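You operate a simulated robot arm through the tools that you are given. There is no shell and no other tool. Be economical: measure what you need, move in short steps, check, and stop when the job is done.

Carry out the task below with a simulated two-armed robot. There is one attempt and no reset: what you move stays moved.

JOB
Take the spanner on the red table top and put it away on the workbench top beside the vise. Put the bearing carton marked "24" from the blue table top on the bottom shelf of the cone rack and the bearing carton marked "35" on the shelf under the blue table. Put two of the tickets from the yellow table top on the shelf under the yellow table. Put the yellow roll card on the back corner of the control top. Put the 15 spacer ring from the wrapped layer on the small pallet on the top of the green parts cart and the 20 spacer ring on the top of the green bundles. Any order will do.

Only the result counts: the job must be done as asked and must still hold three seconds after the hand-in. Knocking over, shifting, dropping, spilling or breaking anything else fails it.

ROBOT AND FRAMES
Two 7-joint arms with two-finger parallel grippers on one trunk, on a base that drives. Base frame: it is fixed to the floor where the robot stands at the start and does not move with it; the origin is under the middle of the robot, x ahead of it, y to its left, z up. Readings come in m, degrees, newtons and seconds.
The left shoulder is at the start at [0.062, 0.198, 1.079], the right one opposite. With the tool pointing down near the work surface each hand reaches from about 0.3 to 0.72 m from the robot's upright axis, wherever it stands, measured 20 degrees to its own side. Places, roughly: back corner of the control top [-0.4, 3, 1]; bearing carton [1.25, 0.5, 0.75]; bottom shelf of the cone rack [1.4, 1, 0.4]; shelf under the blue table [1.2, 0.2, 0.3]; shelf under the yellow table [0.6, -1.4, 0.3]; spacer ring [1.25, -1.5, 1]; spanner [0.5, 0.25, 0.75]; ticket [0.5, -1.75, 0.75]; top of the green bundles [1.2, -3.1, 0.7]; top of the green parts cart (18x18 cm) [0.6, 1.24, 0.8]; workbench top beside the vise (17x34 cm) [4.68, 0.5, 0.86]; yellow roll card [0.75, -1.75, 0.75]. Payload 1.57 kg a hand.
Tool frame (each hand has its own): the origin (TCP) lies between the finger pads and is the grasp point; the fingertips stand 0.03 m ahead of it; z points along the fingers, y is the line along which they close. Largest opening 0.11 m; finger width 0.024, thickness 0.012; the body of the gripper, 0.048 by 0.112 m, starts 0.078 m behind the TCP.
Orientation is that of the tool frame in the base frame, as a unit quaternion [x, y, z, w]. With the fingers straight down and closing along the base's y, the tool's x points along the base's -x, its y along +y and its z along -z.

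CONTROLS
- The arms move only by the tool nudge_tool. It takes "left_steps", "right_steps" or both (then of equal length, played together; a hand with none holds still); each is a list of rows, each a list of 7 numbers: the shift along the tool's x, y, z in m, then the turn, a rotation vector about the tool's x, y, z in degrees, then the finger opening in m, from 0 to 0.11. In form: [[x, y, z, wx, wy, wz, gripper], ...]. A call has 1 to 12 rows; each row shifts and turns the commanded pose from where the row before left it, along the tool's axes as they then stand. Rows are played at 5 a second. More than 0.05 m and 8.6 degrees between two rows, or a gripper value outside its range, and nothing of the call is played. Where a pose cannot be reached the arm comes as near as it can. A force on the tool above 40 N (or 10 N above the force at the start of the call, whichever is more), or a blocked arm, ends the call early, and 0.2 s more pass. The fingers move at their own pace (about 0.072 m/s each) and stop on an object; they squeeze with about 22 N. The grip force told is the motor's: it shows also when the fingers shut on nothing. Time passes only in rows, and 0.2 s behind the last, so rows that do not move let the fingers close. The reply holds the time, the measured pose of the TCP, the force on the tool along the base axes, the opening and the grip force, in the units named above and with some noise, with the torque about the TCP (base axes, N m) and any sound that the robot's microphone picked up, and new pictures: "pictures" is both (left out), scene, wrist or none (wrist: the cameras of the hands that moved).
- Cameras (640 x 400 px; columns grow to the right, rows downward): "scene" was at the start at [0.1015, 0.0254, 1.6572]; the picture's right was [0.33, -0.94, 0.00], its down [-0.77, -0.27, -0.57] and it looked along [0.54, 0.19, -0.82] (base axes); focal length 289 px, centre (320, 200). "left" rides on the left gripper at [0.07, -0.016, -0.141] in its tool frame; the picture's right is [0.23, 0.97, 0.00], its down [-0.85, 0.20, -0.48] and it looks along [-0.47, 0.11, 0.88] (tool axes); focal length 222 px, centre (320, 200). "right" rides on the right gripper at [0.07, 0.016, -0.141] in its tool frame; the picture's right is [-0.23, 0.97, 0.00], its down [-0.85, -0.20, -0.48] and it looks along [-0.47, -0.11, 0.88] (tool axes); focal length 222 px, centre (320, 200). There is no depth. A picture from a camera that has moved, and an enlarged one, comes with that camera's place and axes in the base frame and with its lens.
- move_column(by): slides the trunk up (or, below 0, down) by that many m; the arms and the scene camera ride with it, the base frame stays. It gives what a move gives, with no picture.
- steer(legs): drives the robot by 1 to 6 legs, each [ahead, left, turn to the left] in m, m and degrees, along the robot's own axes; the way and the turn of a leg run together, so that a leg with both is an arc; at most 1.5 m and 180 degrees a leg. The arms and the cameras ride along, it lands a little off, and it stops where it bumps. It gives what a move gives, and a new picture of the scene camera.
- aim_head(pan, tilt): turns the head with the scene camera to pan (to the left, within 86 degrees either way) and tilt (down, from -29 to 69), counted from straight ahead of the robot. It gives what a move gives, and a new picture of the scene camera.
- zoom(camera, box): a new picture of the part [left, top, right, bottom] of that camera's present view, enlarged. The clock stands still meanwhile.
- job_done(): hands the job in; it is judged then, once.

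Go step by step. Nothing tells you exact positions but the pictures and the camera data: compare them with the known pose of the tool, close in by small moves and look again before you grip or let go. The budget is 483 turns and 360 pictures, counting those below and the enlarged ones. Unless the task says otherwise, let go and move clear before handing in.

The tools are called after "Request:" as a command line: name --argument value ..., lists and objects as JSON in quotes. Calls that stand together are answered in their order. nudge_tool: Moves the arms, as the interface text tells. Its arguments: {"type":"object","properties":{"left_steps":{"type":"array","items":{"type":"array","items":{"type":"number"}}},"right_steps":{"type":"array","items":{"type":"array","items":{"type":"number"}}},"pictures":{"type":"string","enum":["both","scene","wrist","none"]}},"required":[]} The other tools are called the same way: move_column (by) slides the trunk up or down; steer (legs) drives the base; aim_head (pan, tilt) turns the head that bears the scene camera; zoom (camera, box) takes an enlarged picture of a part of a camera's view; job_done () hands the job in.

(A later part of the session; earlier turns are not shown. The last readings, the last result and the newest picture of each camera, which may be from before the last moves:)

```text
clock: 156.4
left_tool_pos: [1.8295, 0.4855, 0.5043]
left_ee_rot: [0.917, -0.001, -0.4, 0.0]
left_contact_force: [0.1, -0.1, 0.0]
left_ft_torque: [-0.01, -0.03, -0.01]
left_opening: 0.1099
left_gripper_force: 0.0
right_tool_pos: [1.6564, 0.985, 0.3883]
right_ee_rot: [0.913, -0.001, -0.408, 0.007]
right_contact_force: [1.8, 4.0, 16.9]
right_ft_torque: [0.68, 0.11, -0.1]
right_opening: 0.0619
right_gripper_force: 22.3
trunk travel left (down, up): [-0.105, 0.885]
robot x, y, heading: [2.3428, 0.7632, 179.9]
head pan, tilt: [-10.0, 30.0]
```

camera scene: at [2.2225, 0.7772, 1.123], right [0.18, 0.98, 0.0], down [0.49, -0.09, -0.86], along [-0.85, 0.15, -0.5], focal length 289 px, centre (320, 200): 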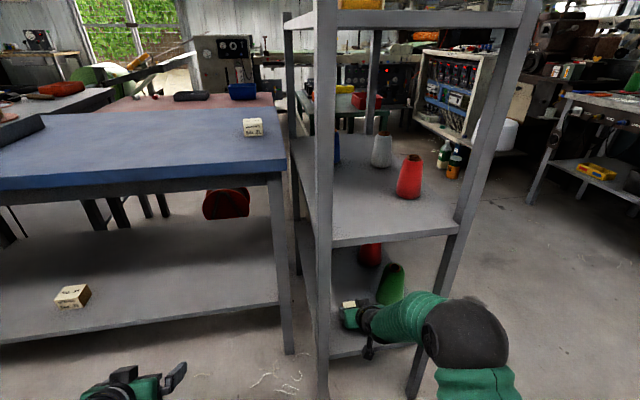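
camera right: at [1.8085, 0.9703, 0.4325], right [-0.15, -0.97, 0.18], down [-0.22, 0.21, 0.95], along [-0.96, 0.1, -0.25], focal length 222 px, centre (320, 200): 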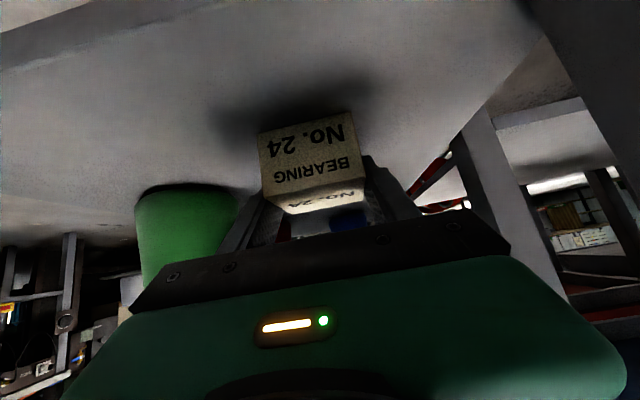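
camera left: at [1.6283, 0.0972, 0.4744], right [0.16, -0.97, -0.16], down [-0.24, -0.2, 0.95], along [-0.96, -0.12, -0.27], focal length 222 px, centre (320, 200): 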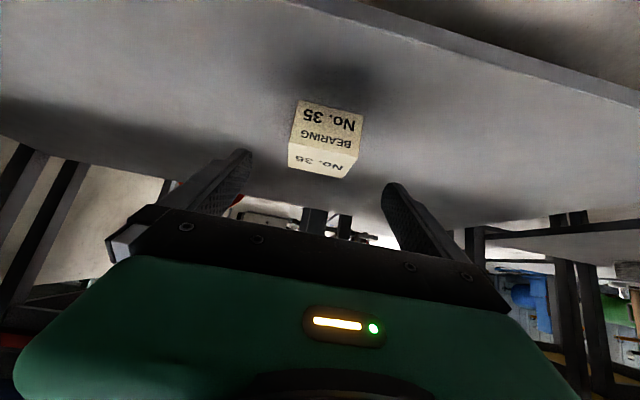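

Firm contact with the shelf. I back off slightly in force, open a bit, and withdraw.

Request:
nudge_tool --right_steps '[[-0.001, 0, -0.001, 0, 0, 0, 0], [0, 0, 0, 0, 0, 0, 0.085], [0, 0, 0, 0, 0, 0, 0.085], [0, 0, -0.03, 0, 0, 0, 0.085], [0, 0, -0.04, 0, 0, 0, 0.085], [0, 0, -0.04, 0, 0, 0, 0.085]]' --pictures "wrist"

Request:
steer --legs '[[-0.5, 0, 0]]'

Request:
zoom --camera "scene" --box '[240, 180, 400, 280]'

```text
clock: 157.8
left_tool_pos: [1.8301, 0.4864, 0.5037]
left_ee_rot: [0.917, -0.001, -0.4, 0.0]
left_contact_force: [-0.1, -0.7, 0.5]
left_ft_torque: [0.01, 0.0, 0.04]
left_opening: 0.1102
left_gripper_force: 0.1
right_tool_pos: [1.7391, 0.9865, 0.4581]
right_ee_rot: [0.914, 0.001, -0.405, 0.008]
right_contact_force: [0.0, 0.3, 0.9]
right_ft_torque: [-0.01, -0.02, 0.02]
right_opening: 0.0851
right_gripper_force: 0.1
trunk travel left (down, up): [-0.105, 0.885]
robot x, y, heading: [2.3413, 0.7612, 179.6]
head pan, tilt: [-10.0, 30.0]
camera right: at [1.8905, 0.971, 0.5013], right [-0.15, -0.97, 0.18], down [-0.22, 0.21, 0.95], along [-0.96, 0.1, -0.25], focal length 222 px, centre (320, 200)
```

right: 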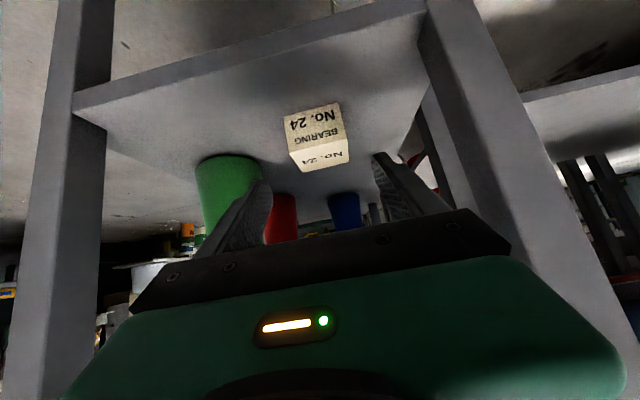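

```text
clock: 160.8
left_tool_pos: [2.3361, 0.4831, 0.5044]
left_ee_rot: [0.917, 0.002, -0.399, 0.003]
left_contact_force: [0.3, 0.2, 0.2]
left_ft_torque: [-0.02, -0.02, -0.02]
left_opening: 0.11
left_gripper_force: 0.1
right_tool_pos: [2.2422, 0.9826, 0.4585]
right_ee_rot: [0.915, 0.002, -0.404, 0.01]
right_contact_force: [-0.2, -0.2, -0.8]
right_ft_torque: [0.02, 0.01, -0.01]
right_opening: 0.0851
right_gripper_force: 0.1
trunk travel left (down, up): [-0.105, 0.885]
robot x, y, heading: [2.8467, 0.7613, -179.8]
head pan, tilt: [-10.0, 30.0]
camera scene: at [2.7277, 0.7764, 1.1231], right [0.17, 0.99, 0.0], down [0.49, -0.09, -0.87], along [-0.85, 0.15, -0.5], focal length 289 px, centre (320, 200)
```

scene: 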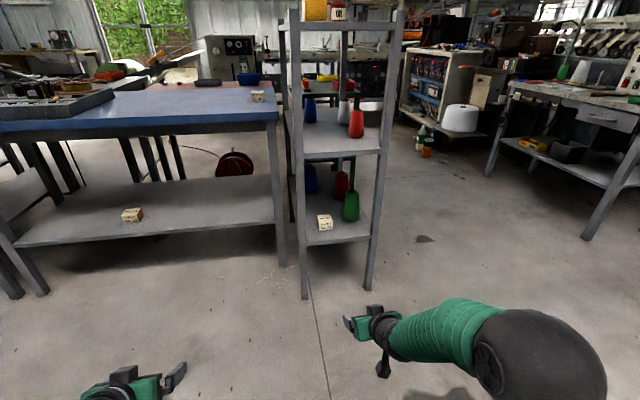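

```text
4.00 times, centred on (320, 230) of scene
camera zoom: at [2.7277, 0.7764, 1.1231], right [0.17, 0.99, 0.0], down [0.49, -0.09, -0.87], along [-0.85, 0.15, -0.5], focal length 1156 px, centre (320, 80)
```

zoom: 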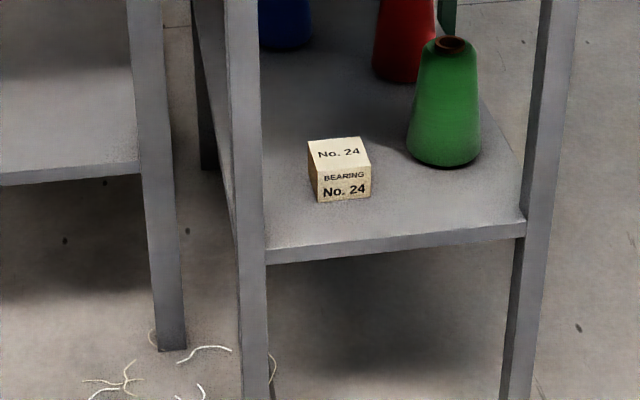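

Carton 24 is on the bottom shelf. Next the spacer rings: I raise the trunk and drive toward the small pallet.

Request:
move_column --by 0.4

Request:
move_column --by 0.3

Request:
aim_head --pan 40 --tilt 35

Request:
steer --legs '[[0, 1.0, 0], [0, 1.0, 0]]'

```text
clock: 164.6
left_tool_pos: [2.3359, 0.4833, 0.9036]
left_ee_rot: [0.916, 0.003, -0.4, 0.003]
left_contact_force: [-0.1, -0.2, -0.3]
left_ft_torque: [0.04, 0.01, 0.01]
left_opening: 0.1098
left_gripper_force: 0.1
right_tool_pos: [2.2431, 0.9831, 0.8587]
right_ee_rot: [0.915, 0.002, -0.404, 0.01]
right_contact_force: [0.9, -0.5, -0.1]
right_ft_torque: [0.01, -0.03, -0.01]
right_opening: 0.0853
right_gripper_force: 0.1
trunk travel left (down, up): [-0.505, 0.485]
robot x, y, heading: [2.8533, 0.7602, -179.9]
head pan, tilt: [-10.0, 30.0]
```

```text
clock: 167.6
left_tool_pos: [2.3361, 0.4832, 1.2044]
left_ee_rot: [0.917, 0.002, -0.399, 0.002]
left_contact_force: [0.3, 0.3, -0.1]
left_ft_torque: [-0.02, 0.02, 0.0]
left_opening: 0.1099
left_gripper_force: 0.1
right_tool_pos: [2.2412, 0.983, 1.1584]
right_ee_rot: [0.915, 0.003, -0.404, 0.011]
right_contact_force: [-0.3, -0.9, 0.3]
right_ft_torque: [-0.01, 0.02, 0.0]
right_opening: 0.0852
right_gripper_force: 0.1
trunk travel left (down, up): [-0.805, 0.185]
robot x, y, heading: [2.8482, 0.7621, -180.0]
head pan, tilt: [-10.0, 30.0]
```

```text
clock: 168.8
left_tool_pos: [2.3344, 0.483, 1.2032]
left_ee_rot: [0.917, 0.002, -0.399, 0.002]
left_contact_force: [-0.3, -0.1, 0.4]
left_ft_torque: [-0.02, 0.0, 0.02]
left_opening: 0.1098
left_gripper_force: 0.1
right_tool_pos: [2.2409, 0.9823, 1.1587]
right_ee_rot: [0.914, 0.002, -0.405, 0.01]
right_contact_force: [-0.7, -0.6, -0.3]
right_ft_torque: [0.02, 0.0, -0.02]
right_opening: 0.0852
right_gripper_force: 0.0
trunk travel left (down, up): [-0.805, 0.185]
robot x, y, heading: [2.847, 0.7615, -179.6]
head pan, tilt: [40.0, 35.0]
camera scene: at [2.7479, 0.704, 1.8153], right [-0.64, 0.76, 0.0], down [0.44, 0.37, -0.82], along [-0.63, -0.53, -0.57], focal length 289 px, centre (320, 200)
```

scene: 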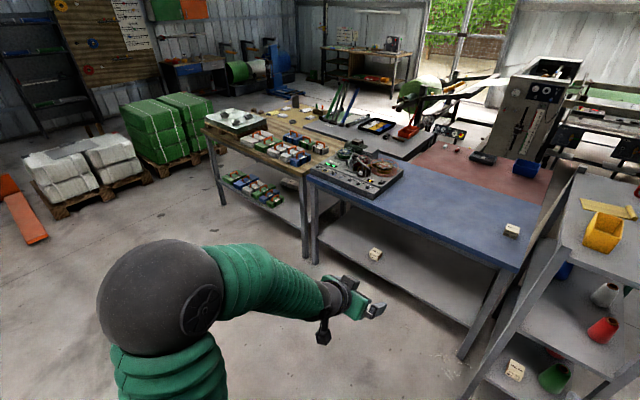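

```text
clock: 178.9
left_tool_pos: [2.2945, -1.5273, 1.2033]
left_ee_rot: [0.917, -0.009, -0.4, -0.002]
left_contact_force: [-0.1, 0.6, -0.6]
left_ft_torque: [0.01, 0.01, -0.02]
left_opening: 0.1098
left_gripper_force: 0.0
right_tool_pos: [2.213, -1.0258, 1.1587]
right_ee_rot: [0.914, -0.009, -0.405, 0.006]
right_contact_force: [-0.1, 0.6, -0.7]
right_ft_torque: [-0.02, -0.01, 0.02]
right_opening: 0.085
right_gripper_force: 0.1
trunk travel left (down, up): [-0.805, 0.185]
robot x, y, heading: [2.8131, -1.2637, 178.7]
head pan, tilt: [40.0, 35.0]
camera scene: at [2.7112, -1.3152, 1.8154], right [-0.63, 0.78, 0.0], down [0.45, 0.36, -0.82], along [-0.64, -0.51, -0.57], focal length 289 px, centre (320, 200)
```

scene: 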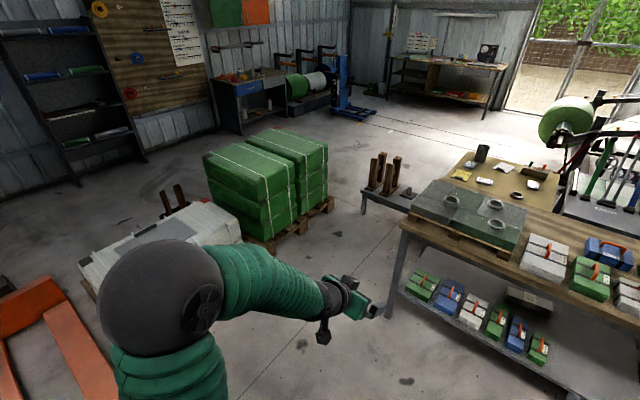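

Request:
steer --legs '[[0.5, 0, 1.3]]'

Request:
aim_head --pan 10 --tilt 45

Request:
zoom --camera "scene" --box '[200, 60, 440, 210]'

```text
clock: 181.8
left_tool_pos: [1.8048, -1.5294, 1.2045]
left_ee_rot: [0.917, -0.003, -0.4, 0.0]
left_contact_force: [-0.5, -0.6, -0.2]
left_ft_torque: [0.0, 0.02, -0.02]
left_opening: 0.1101
left_gripper_force: 0.0
right_tool_pos: [1.7162, -1.0302, 1.1603]
right_ee_rot: [0.914, -0.002, -0.406, 0.007]
right_contact_force: [-0.5, -0.3, 0.1]
right_ft_torque: [0.04, 0.0, 0.03]
right_opening: 0.0849
right_gripper_force: 0.1
trunk travel left (down, up): [-0.805, 0.185]
robot x, y, heading: [2.3181, -1.2587, 179.8]
head pan, tilt: [40.0, 35.0]
camera scene: at [2.22, -1.3127, 1.8155], right [-0.64, 0.77, 0.0], down [0.44, 0.37, -0.82], along [-0.63, -0.52, -0.57], focal length 289 px, centre (320, 200)
```

scene: 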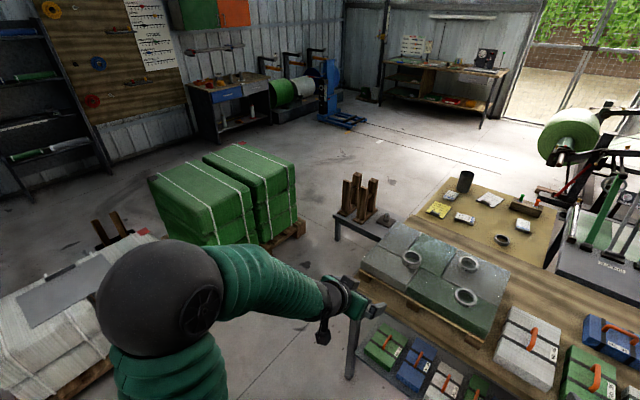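

```text
clock: 182.7
left_tool_pos: [1.8033, -1.5293, 1.2031]
left_ee_rot: [0.917, -0.003, -0.399, 0.0]
left_contact_force: [-0.1, -0.1, 0.2]
left_ft_torque: [-0.01, 0.0, -0.02]
left_opening: 0.11
left_gripper_force: 0.0
right_tool_pos: [1.7148, -1.0285, 1.1602]
right_ee_rot: [0.914, -0.002, -0.405, 0.008]
right_contact_force: [0.4, -0.2, -0.6]
right_ft_torque: [-0.02, -0.02, -0.01]
right_opening: 0.085
right_gripper_force: 0.1
trunk travel left (down, up): [-0.805, 0.185]
robot x, y, heading: [2.3147, -1.2592, 179.5]
head pan, tilt: [10.0, 45.0]
camera scene: at [2.2034, -1.2701, 1.8004], right [-0.17, 0.99, 0.0], down [0.7, 0.12, -0.71], along [-0.7, -0.12, -0.71], focal length 289 px, centre (320, 200)
```

scene: 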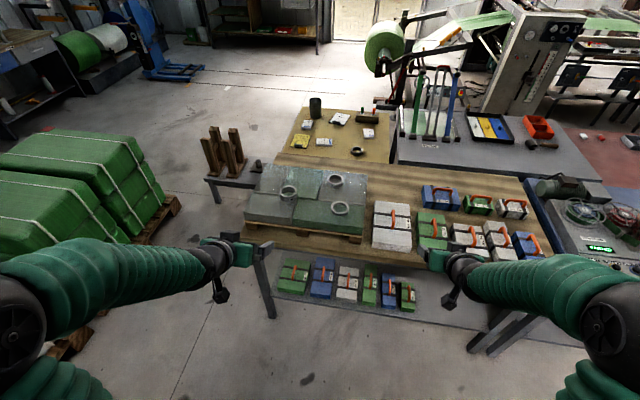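

```text
2.67 times, centred on (320, 135) of scene
camera zoom: at [2.2034, -1.2701, 1.8004], right [-0.17, 0.99, 0.0], down [0.7, 0.12, -0.71], along [-0.7, -0.12, -0.71], focal length 771 px, centre (320, 373)
```

zoom: 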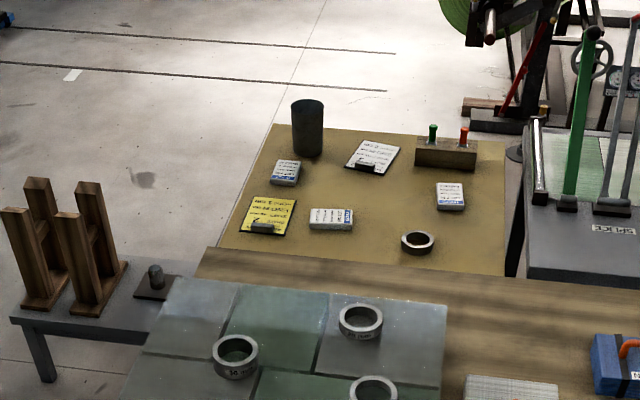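

Request:
zoom --camera "scene" --box '[240, 155, 380, 243]'

Request:
zoom --camera "scene" --box '[280, 90, 400, 165]'

```text
4.55 times, centred on (310, 199) of scene
camera zoom: at [2.2034, -1.2701, 1.8004], right [-0.17, 0.99, 0.0], down [0.7, 0.12, -0.71], along [-0.7, -0.12, -0.71], focal length 1314 px, centre (366, 204)
```

zoom: 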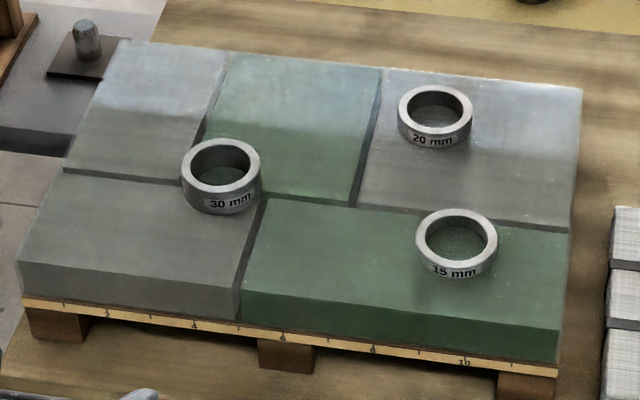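

```text
5.33 times, centred on (340, 128) of scene
camera zoom: at [2.2034, -1.2701, 1.8004], right [-0.17, 0.99, 0.0], down [0.7, 0.12, -0.71], along [-0.7, -0.12, -0.71], focal length 1542 px, centre (213, 587)
```

zoom: 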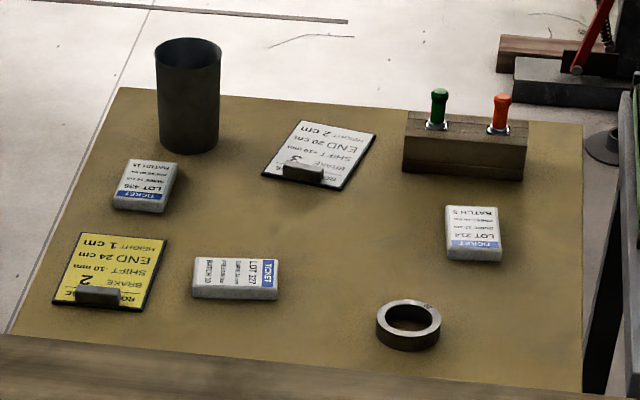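

I can read the rings: 15 mm at about (1.447, -1.322), 20 mm at about (1.294, -1.362). Tickets and yellow roll card are visible on the yellow table. I straighten both tools to vertical first.

Request:
nudge_tool --left_steps '[[0, 0, 0, 0, 7.83, 0, 0.11], [0, 0, 0, 0, 7.83, 0, 0.11], [0, 0, 0, 0, 7.83, 0, 0.11], [0, 0, 0, 0, 7.83, 0, 0.11], [0, 0, 0, 0, 7.83, 0, 0.11], [0, 0, 0, 0, 7.83, 0, 0.11], [0, 0, 0, 0, 0, 0, 0.11]]' --right_steps '[[0, 0, 0, 0, 7.97, 0, 0.11], [0, 0, 0, 0, 7.97, 0, 0.11], [0, 0, 0, 0, 7.97, 0, 0.11], [0, 0, 0, 0, 7.97, 0, 0.11], [0, 0, 0, 0, 7.97, 0, 0.11], [0, 0, 0, 0, 7.97, 0, 0.11], [0, 0, 0, 0, 0, 0, 0.11]]' --pictures "none"

Request:
steer --legs '[[0, -0.1, 0], [0.33, 0, 0]]'

```text
clock: 184.3
left_tool_pos: [1.8042, -1.5311, 1.2053]
left_ee_rot: [1.0, -0.003, -0.001, 0.002]
left_contact_force: [-0.1, 0.5, -0.8]
left_ft_torque: [0.01, 0.05, -0.03]
left_opening: 0.1099
left_gripper_force: 0.2
right_tool_pos: [1.7158, -1.0288, 1.1614]
right_ee_rot: [1.0, 0.002, 0.0, 0.008]
right_contact_force: [-0.4, 0.1, 0.1]
right_ft_torque: [0.0, -0.02, 0.0]
right_opening: 0.11
right_gripper_force: 0.0
trunk travel left (down, up): [-0.805, 0.185]
robot x, y, heading: [2.3155, -1.2531, 179.6]
head pan, tilt: [10.0, 45.0]
```

```text
clock: 187.3
left_tool_pos: [1.4759, -1.4551, 1.2022]
left_ee_rot: [1.0, 0.0, -0.003, -0.007]
left_contact_force: [0.7, -1.4, -0.3]
left_ft_torque: [0.15, 0.02, 0.04]
left_opening: 0.1098
left_gripper_force: 0.0
right_tool_pos: [1.385, -0.9536, 1.1661]
right_ee_rot: [1.0, 0.003, -0.002, -0.002]
right_contact_force: [0.8, -1.4, -1.0]
right_ft_torque: [0.18, 0.02, -0.01]
right_opening: 0.1099
right_gripper_force: 0.1
trunk travel left (down, up): [-0.805, 0.185]
robot x, y, heading: [1.9838, -1.1573, 179.7]
head pan, tilt: [10.0, 45.0]
camera scene: at [1.8764, -1.2047, 1.8001], right [-0.17, 0.99, 0.02], down [0.7, 0.13, -0.7], along [-0.7, -0.11, -0.71], focal length 289 px, centre (320, 200)
```

scene: 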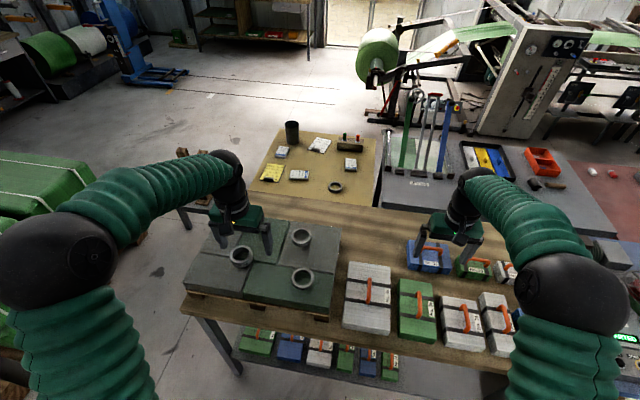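

Request:
steer --legs '[[0.06, 0, 0]]'

Request:
nudge_tool --left_steps '[[-0.04, -0.025, 0, 0, 0, 0, 0.11], [-0.04, -0.025, 0, 0, 0, 0, 0.11], [-0.03, -0.02, 0.02, 0, 0, 0, 0.11], [-0.02, -0.02, 0.03, 0, 0, 0, 0.11], [0, 0, 0.04, 0, 0, 0, 0.11], [0, 0, 0, 0, 0, 0, 0.11]]' --pictures "both"

```text
clock: 188.2
left_tool_pos: [1.4275, -1.4427, 1.2097]
left_ee_rot: [1.0, 0.002, -0.008, 0.0]
left_contact_force: [-0.5, -0.2, -0.9]
left_ft_torque: [0.03, 0.01, 0.01]
left_opening: 0.1098
left_gripper_force: 0.1
right_tool_pos: [1.3372, -0.9425, 1.1696]
right_ee_rot: [1.0, 0.005, -0.007, 0.005]
right_contact_force: [1.1, -0.5, 0.6]
right_ft_torque: [0.03, 0.02, 0.03]
right_opening: 0.1098
right_gripper_force: 0.1
trunk travel left (down, up): [-0.805, 0.185]
robot x, y, heading: [1.9305, -1.1596, 179.6]
head pan, tilt: [10.0, 45.0]
camera scene: at [1.8303, -1.1895, 1.8014], right [-0.17, 0.99, 0.01], down [0.69, 0.13, -0.71], along [-0.7, -0.12, -0.7], focal length 289 px, centre (320, 200)
```

scene: 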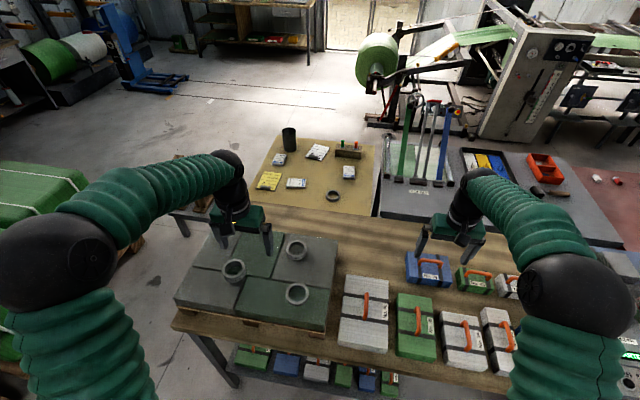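

```text
clock: 189.6
left_tool_pos: [1.2889, -1.3428, 1.1186]
left_ee_rot: [1.0, 0.002, -0.004, 0.004]
left_contact_force: [-0.5, 0.5, 0.5]
left_ft_torque: [0.02, 0.01, 0.0]
left_opening: 0.11
left_gripper_force: 0.1
right_tool_pos: [1.329, -0.9322, 1.1639]
right_ee_rot: [1.0, 0.005, -0.003, 0.01]
right_contact_force: [0.1, -0.7, 0.2]
right_ft_torque: [0.01, -0.02, -0.03]
right_opening: 0.1098
right_gripper_force: 0.0
trunk travel left (down, up): [-0.805, 0.185]
robot x, y, heading: [1.9254, -1.1626, 179.7]
head pan, tilt: [10.0, 45.0]
camera scene: at [1.8147, -1.1725, 1.8006], right [-0.17, 0.99, 0.0], down [0.7, 0.12, -0.71], along [-0.7, -0.12, -0.71], focal length 289 px, centre (320, 200)
camera left: at [1.3596, -1.3243, 1.26], right [0.23, -0.97, 0.01], down [-0.85, -0.2, 0.49], along [-0.47, -0.12, -0.87], focal length 222 px, centre (320, 200)
```

scene: 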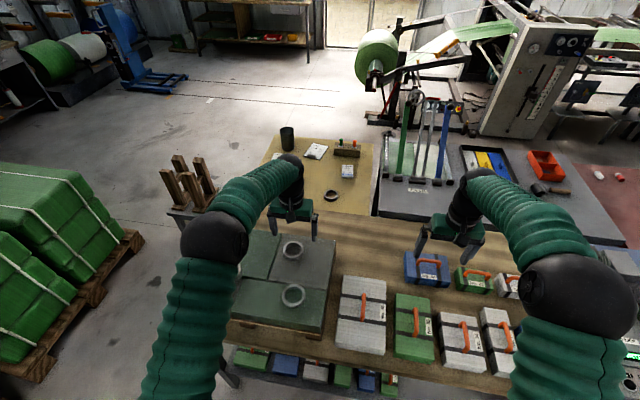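
left: 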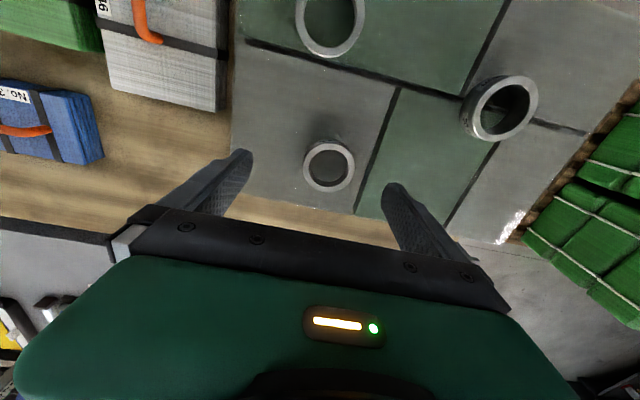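

Ring 20 is at (1.263, -1.363), its top z≈0.985. I centre over it and lower.

Request:
nudge_tool --left_steps '[[-0.026, 0.02, 0, 0, 0, 0, 0.11], [0, 0, 0.035, 0, 0, 0, 0.11], [0, 0, 0.02, 0, 0, 0, 0.11], [0, 0, 0, 0, 0, 0, 0.11]]' --pictures "both"

Request:
zoom --camera "scene" --box '[240, 190, 360, 265]'

```text
clock: 190.6
left_tool_pos: [1.262, -1.3638, 1.0624]
left_ee_rot: [1.0, 0.001, -0.003, 0.003]
left_contact_force: [-0.2, -0.6, 0.8]
left_ft_torque: [0.0, 0.01, 0.03]
left_opening: 0.1102
left_gripper_force: 0.1
right_tool_pos: [1.3263, -0.9341, 1.162]
right_ee_rot: [1.0, 0.006, -0.002, 0.009]
right_contact_force: [-0.6, -0.9, 0.0]
right_ft_torque: [0.02, 0.02, -0.02]
right_opening: 0.11
right_gripper_force: 0.2
trunk travel left (down, up): [-0.805, 0.185]
robot x, y, heading: [1.9246, -1.1622, 179.8]
head pan, tilt: [10.0, 45.0]
camera scene: at [1.8105, -1.1758, 1.8002], right [-0.17, 0.99, 0.0], down [0.7, 0.12, -0.7], along [-0.69, -0.12, -0.71], focal length 289 px, centre (320, 200)
camera left: at [1.3315, -1.3456, 1.2029], right [0.23, -0.97, 0.01], down [-0.85, -0.2, 0.48], along [-0.47, -0.12, -0.87], focal length 222 px, centre (320, 200)
```

scene: 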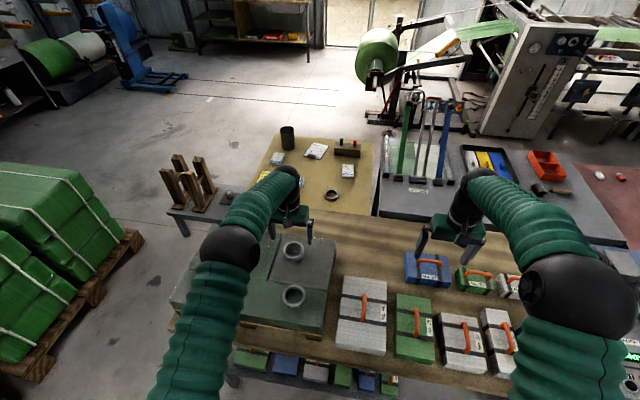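
left: 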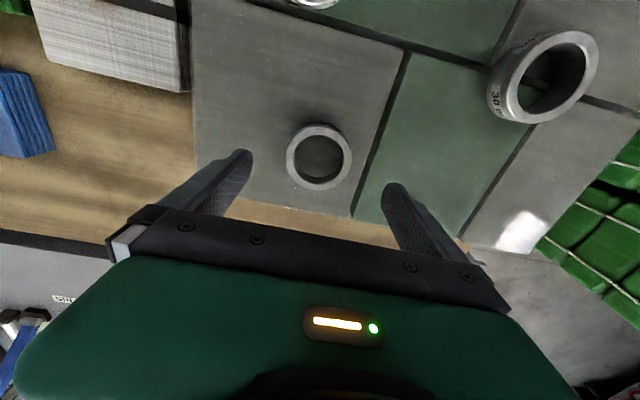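

```text
5.33 times, centred on (300, 228) of scene
camera zoom: at [1.8105, -1.1758, 1.8002], right [-0.17, 0.99, 0.0], down [0.7, 0.12, -0.7], along [-0.69, -0.12, -0.71], focal length 1542 px, centre (427, 53)
```

zoom: 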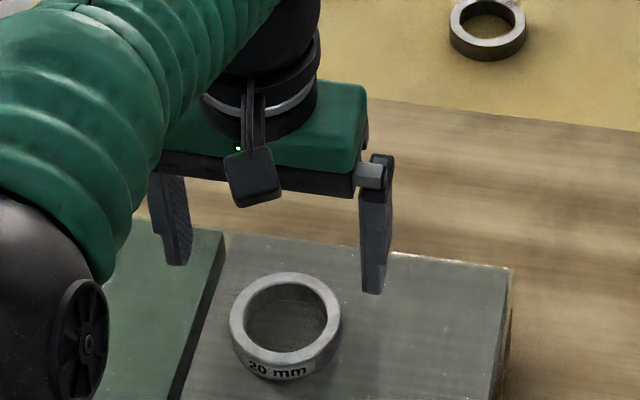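

Request:
nudge_tool --left_steps '[[0, 0, 0.03, 0, 0, 0, 0.11], [0, 0, 0.015, 0, 0, 0, 0.11], [0, 0, 0, 0, 0, 0, 0.11]]' --pictures "wrist"

Request:
zoom --camera "scene" --box '[240, 190, 360, 265]'

```text
clock: 191.4
left_tool_pos: [1.2609, -1.363, 1.0192]
left_ee_rot: [1.0, 0.002, -0.003, 0.005]
left_contact_force: [-0.4, -0.8, 0.0]
left_ft_torque: [-0.03, -0.02, 0.01]
left_opening: 0.1101
left_gripper_force: 0.1
right_tool_pos: [1.327, -0.9315, 1.1629]
right_ee_rot: [1.0, 0.004, -0.001, 0.011]
right_contact_force: [0.2, 0.6, -0.1]
right_ft_torque: [-0.01, -0.02, -0.01]
right_opening: 0.1101
right_gripper_force: 0.0
trunk travel left (down, up): [-0.805, 0.185]
robot x, y, heading: [1.9244, -1.164, 179.8]
head pan, tilt: [10.0, 45.0]
camera left: at [1.3314, -1.3441, 1.1606], right [0.23, -0.97, 0.01], down [-0.85, -0.2, 0.49], along [-0.47, -0.12, -0.87], focal length 222 px, centre (320, 200)
```

left: 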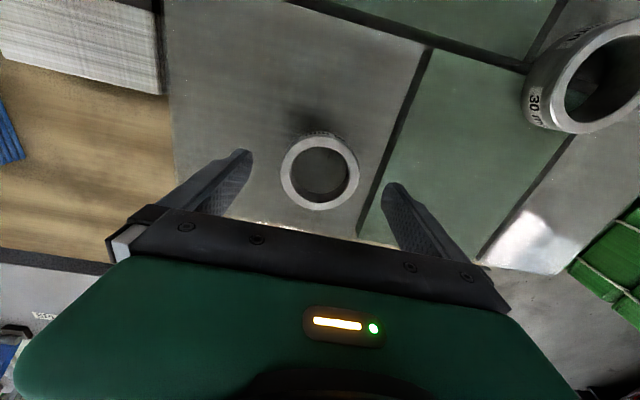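

```text
5.33 times, centred on (300, 228) of scene
camera zoom: at [1.8112, -1.1733, 1.8003], right [-0.17, 0.99, 0.0], down [0.7, 0.12, -0.7], along [-0.69, -0.12, -0.71], focal length 1542 px, centre (427, 53)
```

zoom: 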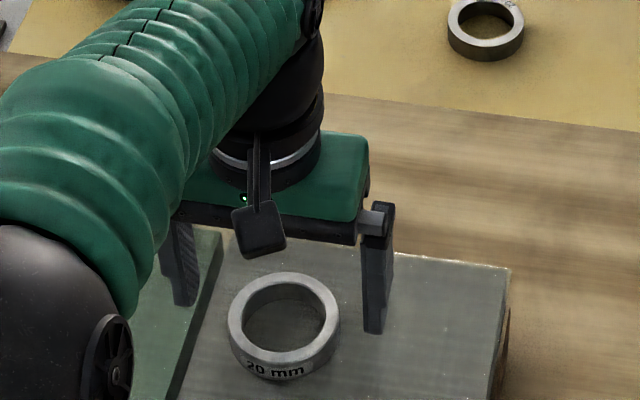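

Request:
nudge_tool --left_steps '[[0, 0, 0.008, 0, 0, 0, 0.11], [0, 0, 0.005, 0, 0, 0, 0.11], [0, 0, 0.003, 0, 0, 0, 0.11], [0, 0, 0, 0, 0, 0, 0.11]]' --pictures "wrist"

Request:
zoom --camera "scene" --box '[240, 200, 360, 275]'

```text
clock: 192.4
left_tool_pos: [1.2584, -1.3636, 1.0036]
left_ee_rot: [1.0, 0.002, -0.003, 0.004]
left_contact_force: [-0.9, -0.2, -0.9]
left_ft_torque: [-0.02, 0.03, 0.02]
left_opening: 0.11
left_gripper_force: 0.0
right_tool_pos: [1.3263, -0.93, 1.1625]
right_ee_rot: [1.0, 0.005, -0.002, 0.01]
right_contact_force: [0.4, -0.1, -0.3]
right_ft_torque: [0.01, -0.01, 0.03]
right_opening: 0.1102
right_gripper_force: 0.1
trunk travel left (down, up): [-0.805, 0.185]
robot x, y, heading: [1.928, -1.1625, 180.0]
head pan, tilt: [10.0, 45.0]
camera left: at [1.3293, -1.3449, 1.1447], right [0.23, -0.97, 0.01], down [-0.85, -0.2, 0.48], along [-0.47, -0.12, -0.87], focal length 222 px, centre (320, 200)
```

left: 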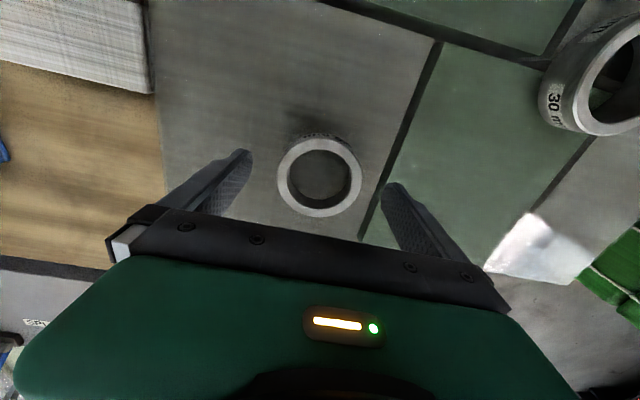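

```text
5.33 times, centred on (300, 238) of scene
camera zoom: at [1.8108, -1.1731, 1.8003], right [-0.17, 0.99, 0.0], down [0.7, 0.12, -0.7], along [-0.69, -0.12, -0.71], focal length 1542 px, centre (427, 0)
```

zoom: 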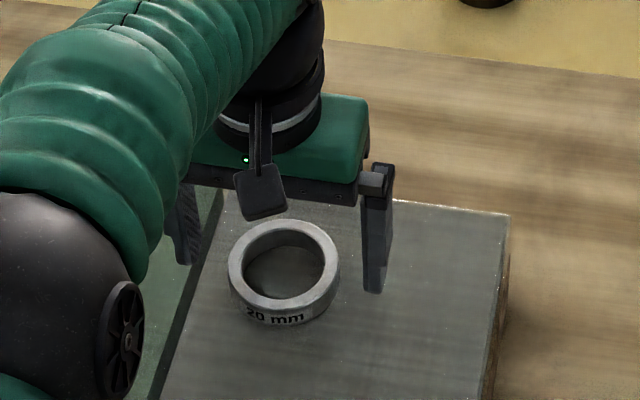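

Request:
nudge_tool --left_steps '[[0, 0, 0.004, 0, 0, 0, 0.11], [0, 0, 0, 0, 0, 0, 0.07], [0, 0, 0, 0, 0, 0, 0.0], [0, 0, 0, 0, 0, 0, 0.0], [0, 0, 0, 0, 0, 0, 0.0]]' --pictures "wrist"

Request:
zoom --camera "scene" --box '[240, 200, 360, 275]'

```text
clock: 193.6
left_tool_pos: [1.2591, -1.3634, 0.9998]
left_ee_rot: [1.0, 0.002, -0.003, 0.004]
left_contact_force: [-0.7, -0.5, -0.4]
left_ft_torque: [-0.05, -0.02, 0.0]
left_opening: 0.071
left_gripper_force: 22.0
right_tool_pos: [1.326, -0.9328, 1.1622]
right_ee_rot: [1.0, 0.006, -0.002, 0.011]
right_contact_force: [-0.6, 0.2, 0.2]
right_ft_torque: [-0.02, 0.0, -0.04]
right_opening: 0.1103
right_gripper_force: 0.1
trunk travel left (down, up): [-0.805, 0.185]
robot x, y, heading: [1.9271, -1.1586, 179.9]
head pan, tilt: [10.0, 45.0]
camera left: at [1.329, -1.3449, 1.141], right [0.23, -0.97, 0.01], down [-0.85, -0.2, 0.48], along [-0.47, -0.12, -0.87], focal length 222 px, centre (320, 200)
```

left: 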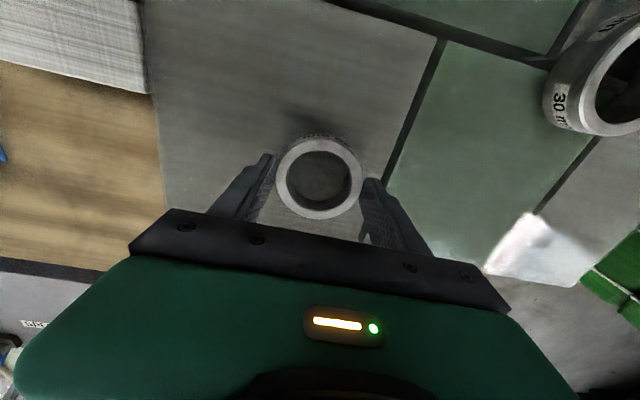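

```text
5.33 times, centred on (300, 238) of scene
camera zoom: at [1.8109, -1.1734, 1.8003], right [-0.17, 0.99, 0.0], down [0.7, 0.12, -0.7], along [-0.69, -0.12, -0.71], focal length 1542 px, centre (427, 0)
```

zoom: 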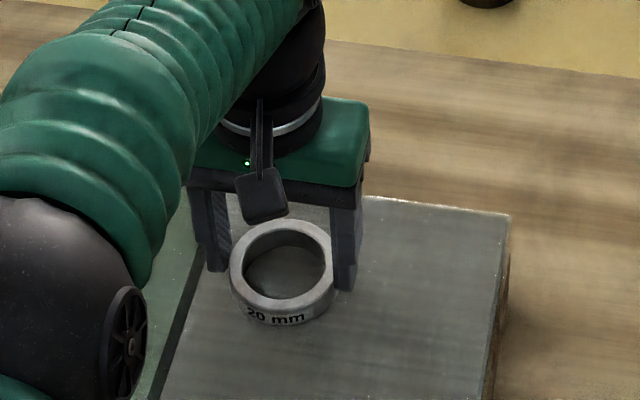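

Gripped at 0.071. Lift.

Request:
nudge_tool --left_steps '[[0, 0, -0.02, 0, 0, 0, 0], [0, 0, -0.05, 0, 0, 0, 0], [0, 0, -0.05, 0, 0, 0, 0], [0, 0, -0.05, 0, 0, 0, 0]]' --pictures "both"

```text
clock: 194.6
left_tool_pos: [1.2649, -1.3628, 1.1672]
left_ee_rot: [1.0, 0.001, -0.003, 0.004]
left_contact_force: [-0.2, -0.9, -2.6]
left_ft_torque: [-0.02, -0.02, -0.01]
left_opening: 0.0709
left_gripper_force: 21.3
right_tool_pos: [1.3275, -0.9308, 1.1609]
right_ee_rot: [1.0, 0.005, -0.002, 0.01]
right_contact_force: [0.2, -0.7, 0.0]
right_ft_torque: [-0.03, -0.01, 0.0]
right_opening: 0.11
right_gripper_force: 0.1
trunk travel left (down, up): [-0.805, 0.185]
robot x, y, heading: [1.9218, -1.1616, 179.8]
head pan, tilt: [10.0, 45.0]
camera scene: at [1.8114, -1.1728, 1.8002], right [-0.17, 0.99, 0.0], down [0.7, 0.12, -0.7], along [-0.69, -0.12, -0.71], focal length 289 px, centre (320, 200)
camera left: at [1.335, -1.3435, 1.3085], right [0.23, -0.97, 0.01], down [-0.85, -0.2, 0.48], along [-0.47, -0.12, -0.88], focal length 222 px, centre (320, 200)
```

scene: 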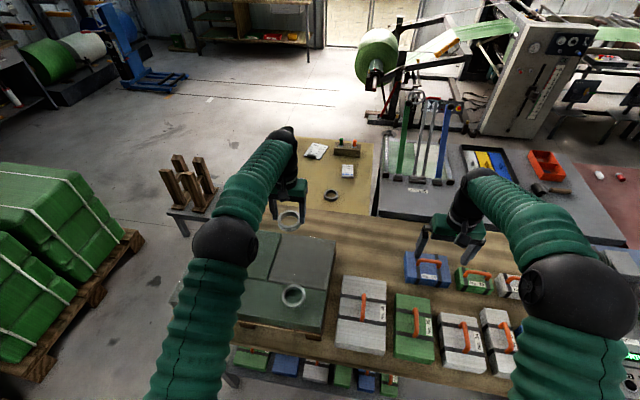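
left: 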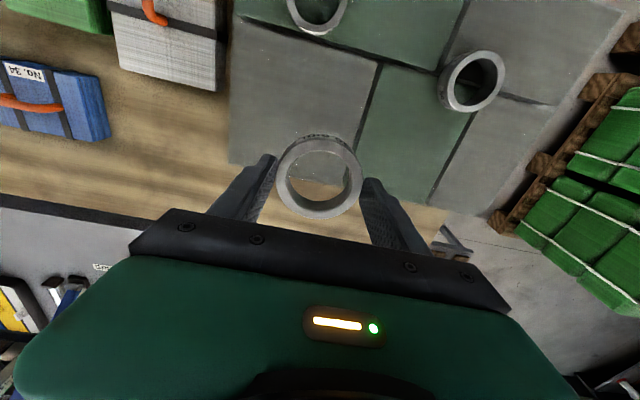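

Ring 20 held. Now shift left so the right hand reaches ring 15.

Request:
steer --legs '[[0, 0.36, 0]]'

Request:
nudge_tool --right_steps '[[0.045, 0, 0.02, 0, 0, 0, 0.11], [0.03, 0.02, 0.03, 0, 0, 0, 0.11], [0, 0, 0, 0, 0, 0, 0.11]]' --pictures "both"

```text
clock: 197.0
left_tool_pos: [1.2614, -1.7176, 1.1687]
left_ee_rot: [1.0, -0.003, -0.002, 0.007]
left_contact_force: [0.2, 1.6, -3.1]
left_ft_torque: [-0.06, 0.01, -0.01]
left_opening: 0.071
left_gripper_force: 22.4
right_tool_pos: [1.3246, -1.2884, 1.1604]
right_ee_rot: [1.0, 0.001, -0.001, 0.013]
right_contact_force: [-0.9, 0.5, 0.1]
right_ft_torque: [-0.1, 0.0, 0.01]
right_opening: 0.1102
right_gripper_force: 0.1
trunk travel left (down, up): [-0.805, 0.185]
robot x, y, heading: [1.9226, -1.5273, 179.4]
head pan, tilt: [10.0, 45.0]
camera scene: at [1.8081, -1.5285, 1.8003], right [-0.16, 0.99, -0.01], down [0.7, 0.11, -0.71], along [-0.69, -0.12, -0.71], focal length 289 px, centre (320, 200)
```

scene: 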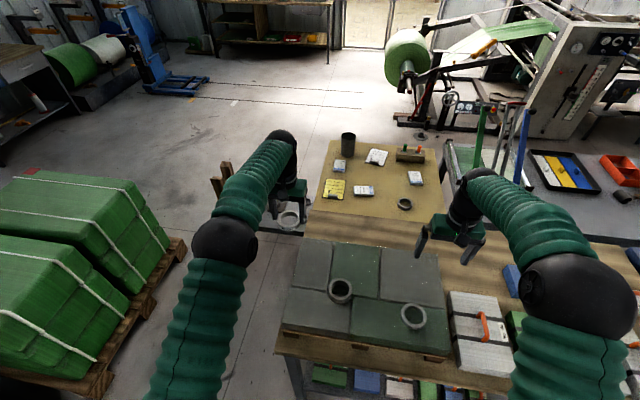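

```text
clock: 197.8
left_tool_pos: [1.2605, -1.7222, 1.1681]
left_ee_rot: [1.0, -0.002, -0.003, 0.005]
left_contact_force: [-0.1, 0.8, -3.2]
left_ft_torque: [-0.03, -0.03, -0.02]
left_opening: 0.071
left_gripper_force: 22.3
right_tool_pos: [1.3993, -1.3148, 1.1116]
right_ee_rot: [1.0, 0.001, -0.003, 0.011]
right_contact_force: [0.3, 0.9, 0.5]
right_ft_torque: [-0.06, 0.01, -0.03]
right_opening: 0.1099
right_gripper_force: 0.1
trunk travel left (down, up): [-0.805, 0.185]
robot x, y, heading: [1.9231, -1.5312, 179.5]
head pan, tilt: [10.0, 45.0]
camera scene: at [1.8062, -1.5342, 1.8001], right [-0.16, 0.99, 0.0], down [0.7, 0.11, -0.7], along [-0.69, -0.12, -0.71], focal length 289 px, centre (320, 200)
camera right: at [1.4688, -1.3284, 1.2509], right [-0.23, -0.97, 0.02], down [-0.85, 0.21, 0.48], along [-0.47, 0.09, -0.88], focal length 222 px, centre (320, 200)
```

scene: 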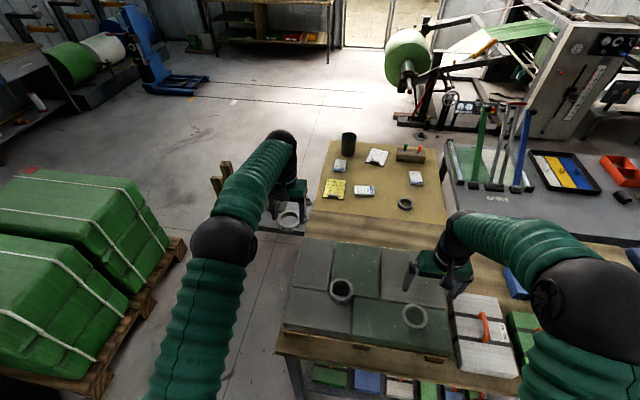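
right: 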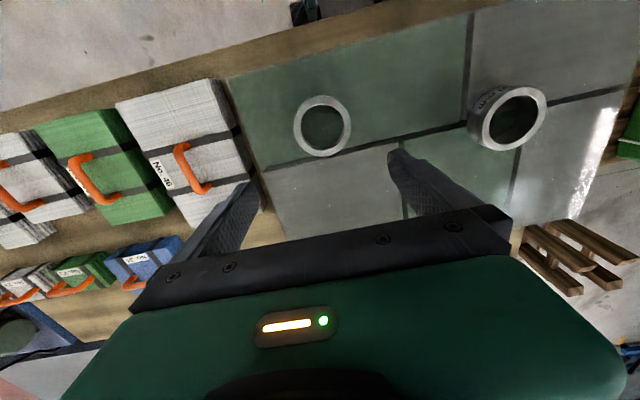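

Request:
nudge_tool --right_steps '[[0.0225, 0.0115, 0.0, 0, 0, 0, 0.11], [0, 0, 0.04, 0, 0, 0, 0.11], [0, 0, 0.04, 0, 0, 0, 0.11], [0, 0, 0, 0, 0, 0, 0.11]]' --pictures "wrist"

Request:
zoom --camera "scene" --box '[360, 260, 480, 335]'

```text
clock: 198.8
left_tool_pos: [1.2632, -1.7267, 1.1702]
left_ee_rot: [1.0, -0.002, -0.005, 0.005]
left_contact_force: [-0.2, -0.2, -1.7]
left_ft_torque: [0.01, -0.01, -0.03]
left_opening: 0.071
left_gripper_force: 21.6
right_tool_pos: [1.4236, -1.3276, 1.0327]
right_ee_rot: [1.0, 0.001, -0.003, 0.01]
right_contact_force: [-0.3, 0.0, 0.0]
right_ft_torque: [-0.03, 0.03, 0.0]
right_opening: 0.1102
right_gripper_force: 0.0
trunk travel left (down, up): [-0.805, 0.185]
robot x, y, heading: [1.9238, -1.5309, 179.4]
head pan, tilt: [10.0, 45.0]
camera right: at [1.4935, -1.3416, 1.1735], right [-0.22, -0.97, 0.02], down [-0.85, 0.21, 0.48], along [-0.47, 0.09, -0.88], focal length 222 px, centre (320, 200)
```

right: 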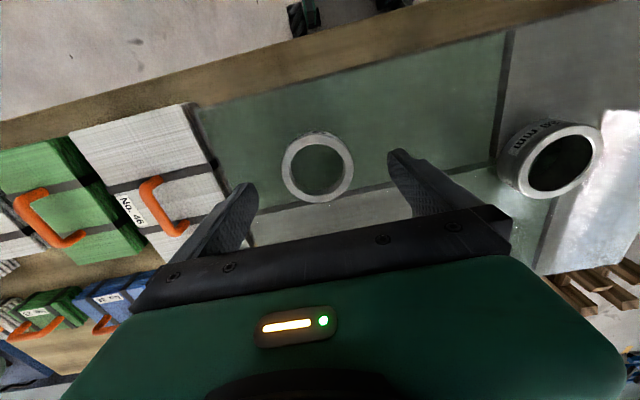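

```text
5.33 times, centred on (420, 298) of scene
camera zoom: at [1.8097, -1.538, 1.8004], right [-0.16, 0.99, 0.0], down [0.7, 0.11, -0.71], along [-0.7, -0.12, -0.71], focal length 1542 px, centre (-213, -320)
```

zoom: 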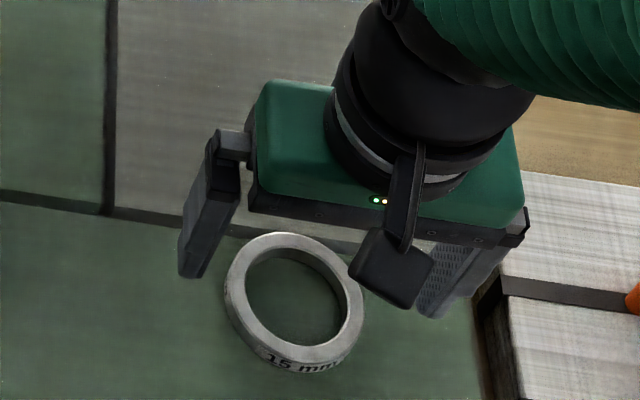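

Request:
nudge_tool --right_steps '[[0, -0.002, 0.0, 0, 0, 0, 0.096], [0, 0, 0.02, 0, 0, 0, 0.096], [0, 0, 0.008, 0, 0, 0, 0.096], [0, 0, 0.004, 0, 0, 0, 0.096], [0, 0, 0, 0, 0, 0, 0.096]]' --pictures "wrist"

Request:
zoom --camera "scene" --box '[360, 260, 480, 335]'

```text
clock: 200.0
left_tool_pos: [1.2621, -1.7284, 1.1667]
left_ee_rot: [1.0, -0.002, -0.004, 0.004]
left_contact_force: [0.5, -0.6, -3.0]
left_ft_torque: [-0.04, -0.02, -0.02]
left_opening: 0.0707
left_gripper_force: 21.9
right_tool_pos: [1.4247, -1.3291, 1.0014]
right_ee_rot: [1.0, 0.001, -0.003, 0.01]
right_contact_force: [0.0, -0.2, -0.2]
right_ft_torque: [-0.03, 0.02, -0.01]
right_opening: 0.0959
right_gripper_force: 0.0
trunk travel left (down, up): [-0.805, 0.185]
robot x, y, heading: [1.9278, -1.5301, 179.4]
head pan, tilt: [10.0, 45.0]
camera right: at [1.4936, -1.3429, 1.1403], right [-0.22, -0.97, 0.02], down [-0.85, 0.21, 0.48], along [-0.47, 0.09, -0.88], focal length 222 px, centre (320, 200)
```

right: 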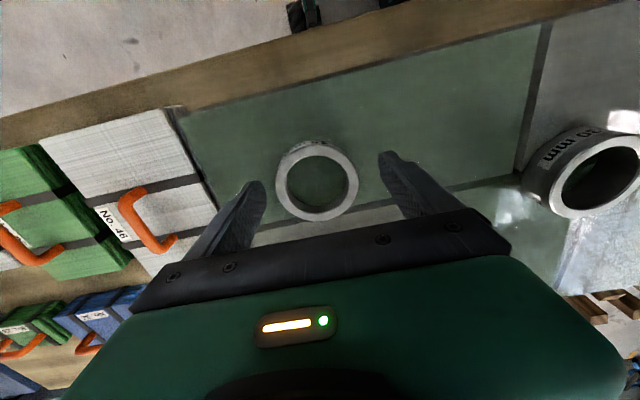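

```text
5.33 times, centred on (420, 298) of scene
camera zoom: at [1.8078, -1.5417, 1.8002], right [-0.16, 0.99, 0.0], down [0.7, 0.12, -0.7], along [-0.69, -0.12, -0.71], focal length 1542 px, centre (-213, -320)
```

zoom: 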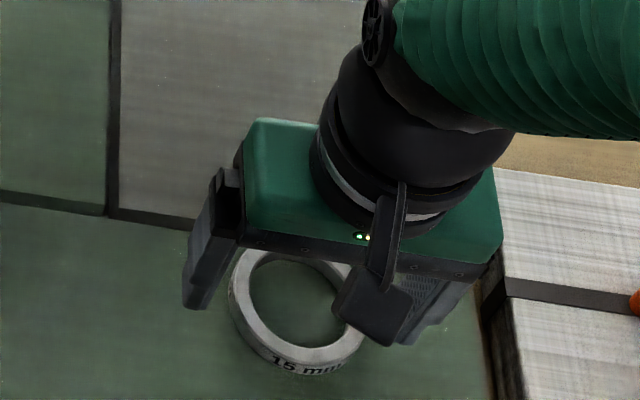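

Request:
nudge_tool --right_steps '[[0, -0.002, 0.004, 0, 0, 0, 0.09], [0, 0, 0, 0, 0, 0, 0.0], [0, 0, 0, 0, 0, 0, 0.0], [0, 0, 0, 0, 0, 0, 0.0], [0, 0, 0, 0, 0, 0, 0.0]]' --pictures "none"

Request:
nudge_tool --right_steps '[[0, 0, -0.015, 0, 0, 0, 0], [0, 0, -0.04, 0, 0, 0, 0], [0, 0, -0.05, 0, 0, 0, 0], [0, 0, -0.05, 0, 0, 0, 0]]' --pictures "both"

```text
clock: 201.2
left_tool_pos: [1.2629, -1.7276, 1.1687]
left_ee_rot: [1.0, -0.003, -0.003, 0.004]
left_contact_force: [0.2, 0.3, -3.5]
left_ft_torque: [-0.01, -0.03, 0.01]
left_opening: 0.071
left_gripper_force: 21.8
right_tool_pos: [1.4229, -1.3268, 0.9961]
right_ee_rot: [1.0, 0.001, -0.004, 0.01]
right_contact_force: [-0.2, 1.3, 2.8]
right_ft_torque: [0.19, -0.01, 0.0]
right_opening: 0.0705
right_gripper_force: 22.5
trunk travel left (down, up): [-0.805, 0.185]
robot x, y, heading: [1.9238, -1.5307, 179.5]
head pan, tilt: [10.0, 45.0]
```

```text
clock: 202.2
left_tool_pos: [1.2623, -1.7265, 1.1684]
left_ee_rot: [1.0, -0.003, -0.004, 0.004]
left_contact_force: [-0.2, -0.1, -2.9]
left_ft_torque: [-0.01, 0.0, 0.01]
left_opening: 0.071
left_gripper_force: 22.2
right_tool_pos: [1.4268, -1.3247, 1.153]
right_ee_rot: [1.0, 0.0, -0.002, 0.01]
right_contact_force: [0.2, 1.1, -1.7]
right_ft_torque: [0.02, -0.01, 0.02]
right_opening: 0.0709
right_gripper_force: 21.9
trunk travel left (down, up): [-0.805, 0.185]
robot x, y, heading: [1.9235, -1.5295, 179.1]
head pan, tilt: [10.0, 45.0]
camera scene: at [1.8099, -1.5415, 1.8003], right [-0.16, 0.99, 0.0], down [0.7, 0.12, -0.71], along [-0.7, -0.12, -0.71], focal length 289 px, centre (320, 200)
camera right: at [1.4968, -1.3381, 1.2933], right [-0.22, -0.97, 0.02], down [-0.85, 0.21, 0.48], along [-0.47, 0.09, -0.88], focal length 222 px, centre (320, 200)
```

scene: 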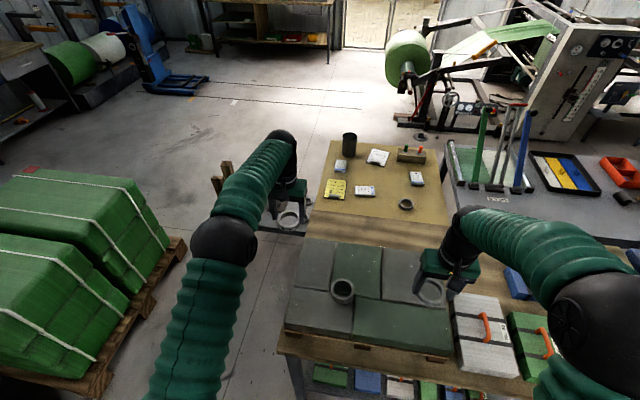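
right: 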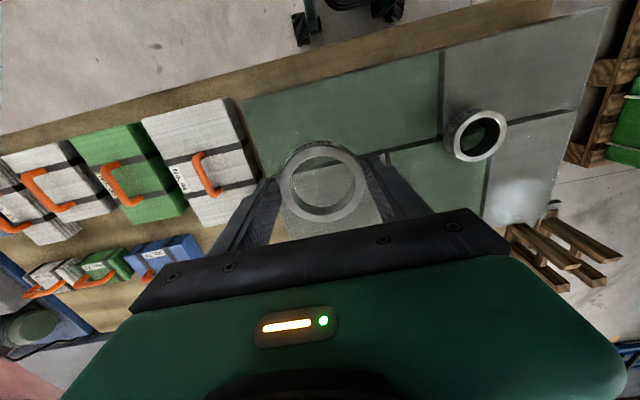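

Both rings held. I look at the bundles from here before moving.

Request:
aim_head --pan 60 --tilt 40

```text
clock: 203.4
left_tool_pos: [1.2614, -1.7272, 1.1668]
left_ee_rot: [1.0, -0.002, -0.003, 0.004]
left_contact_force: [-1.0, -0.4, -2.8]
left_ft_torque: [-0.02, 0.01, 0.01]
left_opening: 0.0709
left_gripper_force: 22.2
right_tool_pos: [1.4264, -1.3244, 1.1521]
right_ee_rot: [1.0, 0.001, -0.003, 0.009]
right_contact_force: [-0.3, -0.2, -2.6]
right_ft_torque: [-0.04, 0.0, -0.01]
right_opening: 0.0708
right_gripper_force: 22.1
trunk travel left (down, up): [-0.805, 0.185]
robot x, y, heading: [1.9232, -1.5286, 179.4]
head pan, tilt: [60.0, 40.0]
camera scene: at [1.8452, -1.6008, 1.8076], right [-0.86, 0.51, 0.0], down [0.33, 0.55, -0.76], along [-0.39, -0.66, -0.64], focal length 289 px, centre (320, 200)
```

scene: 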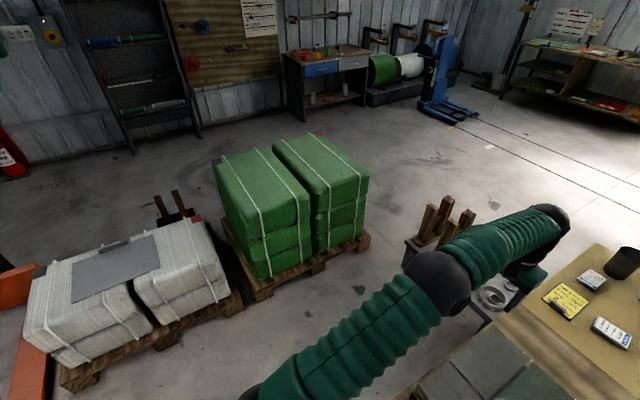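

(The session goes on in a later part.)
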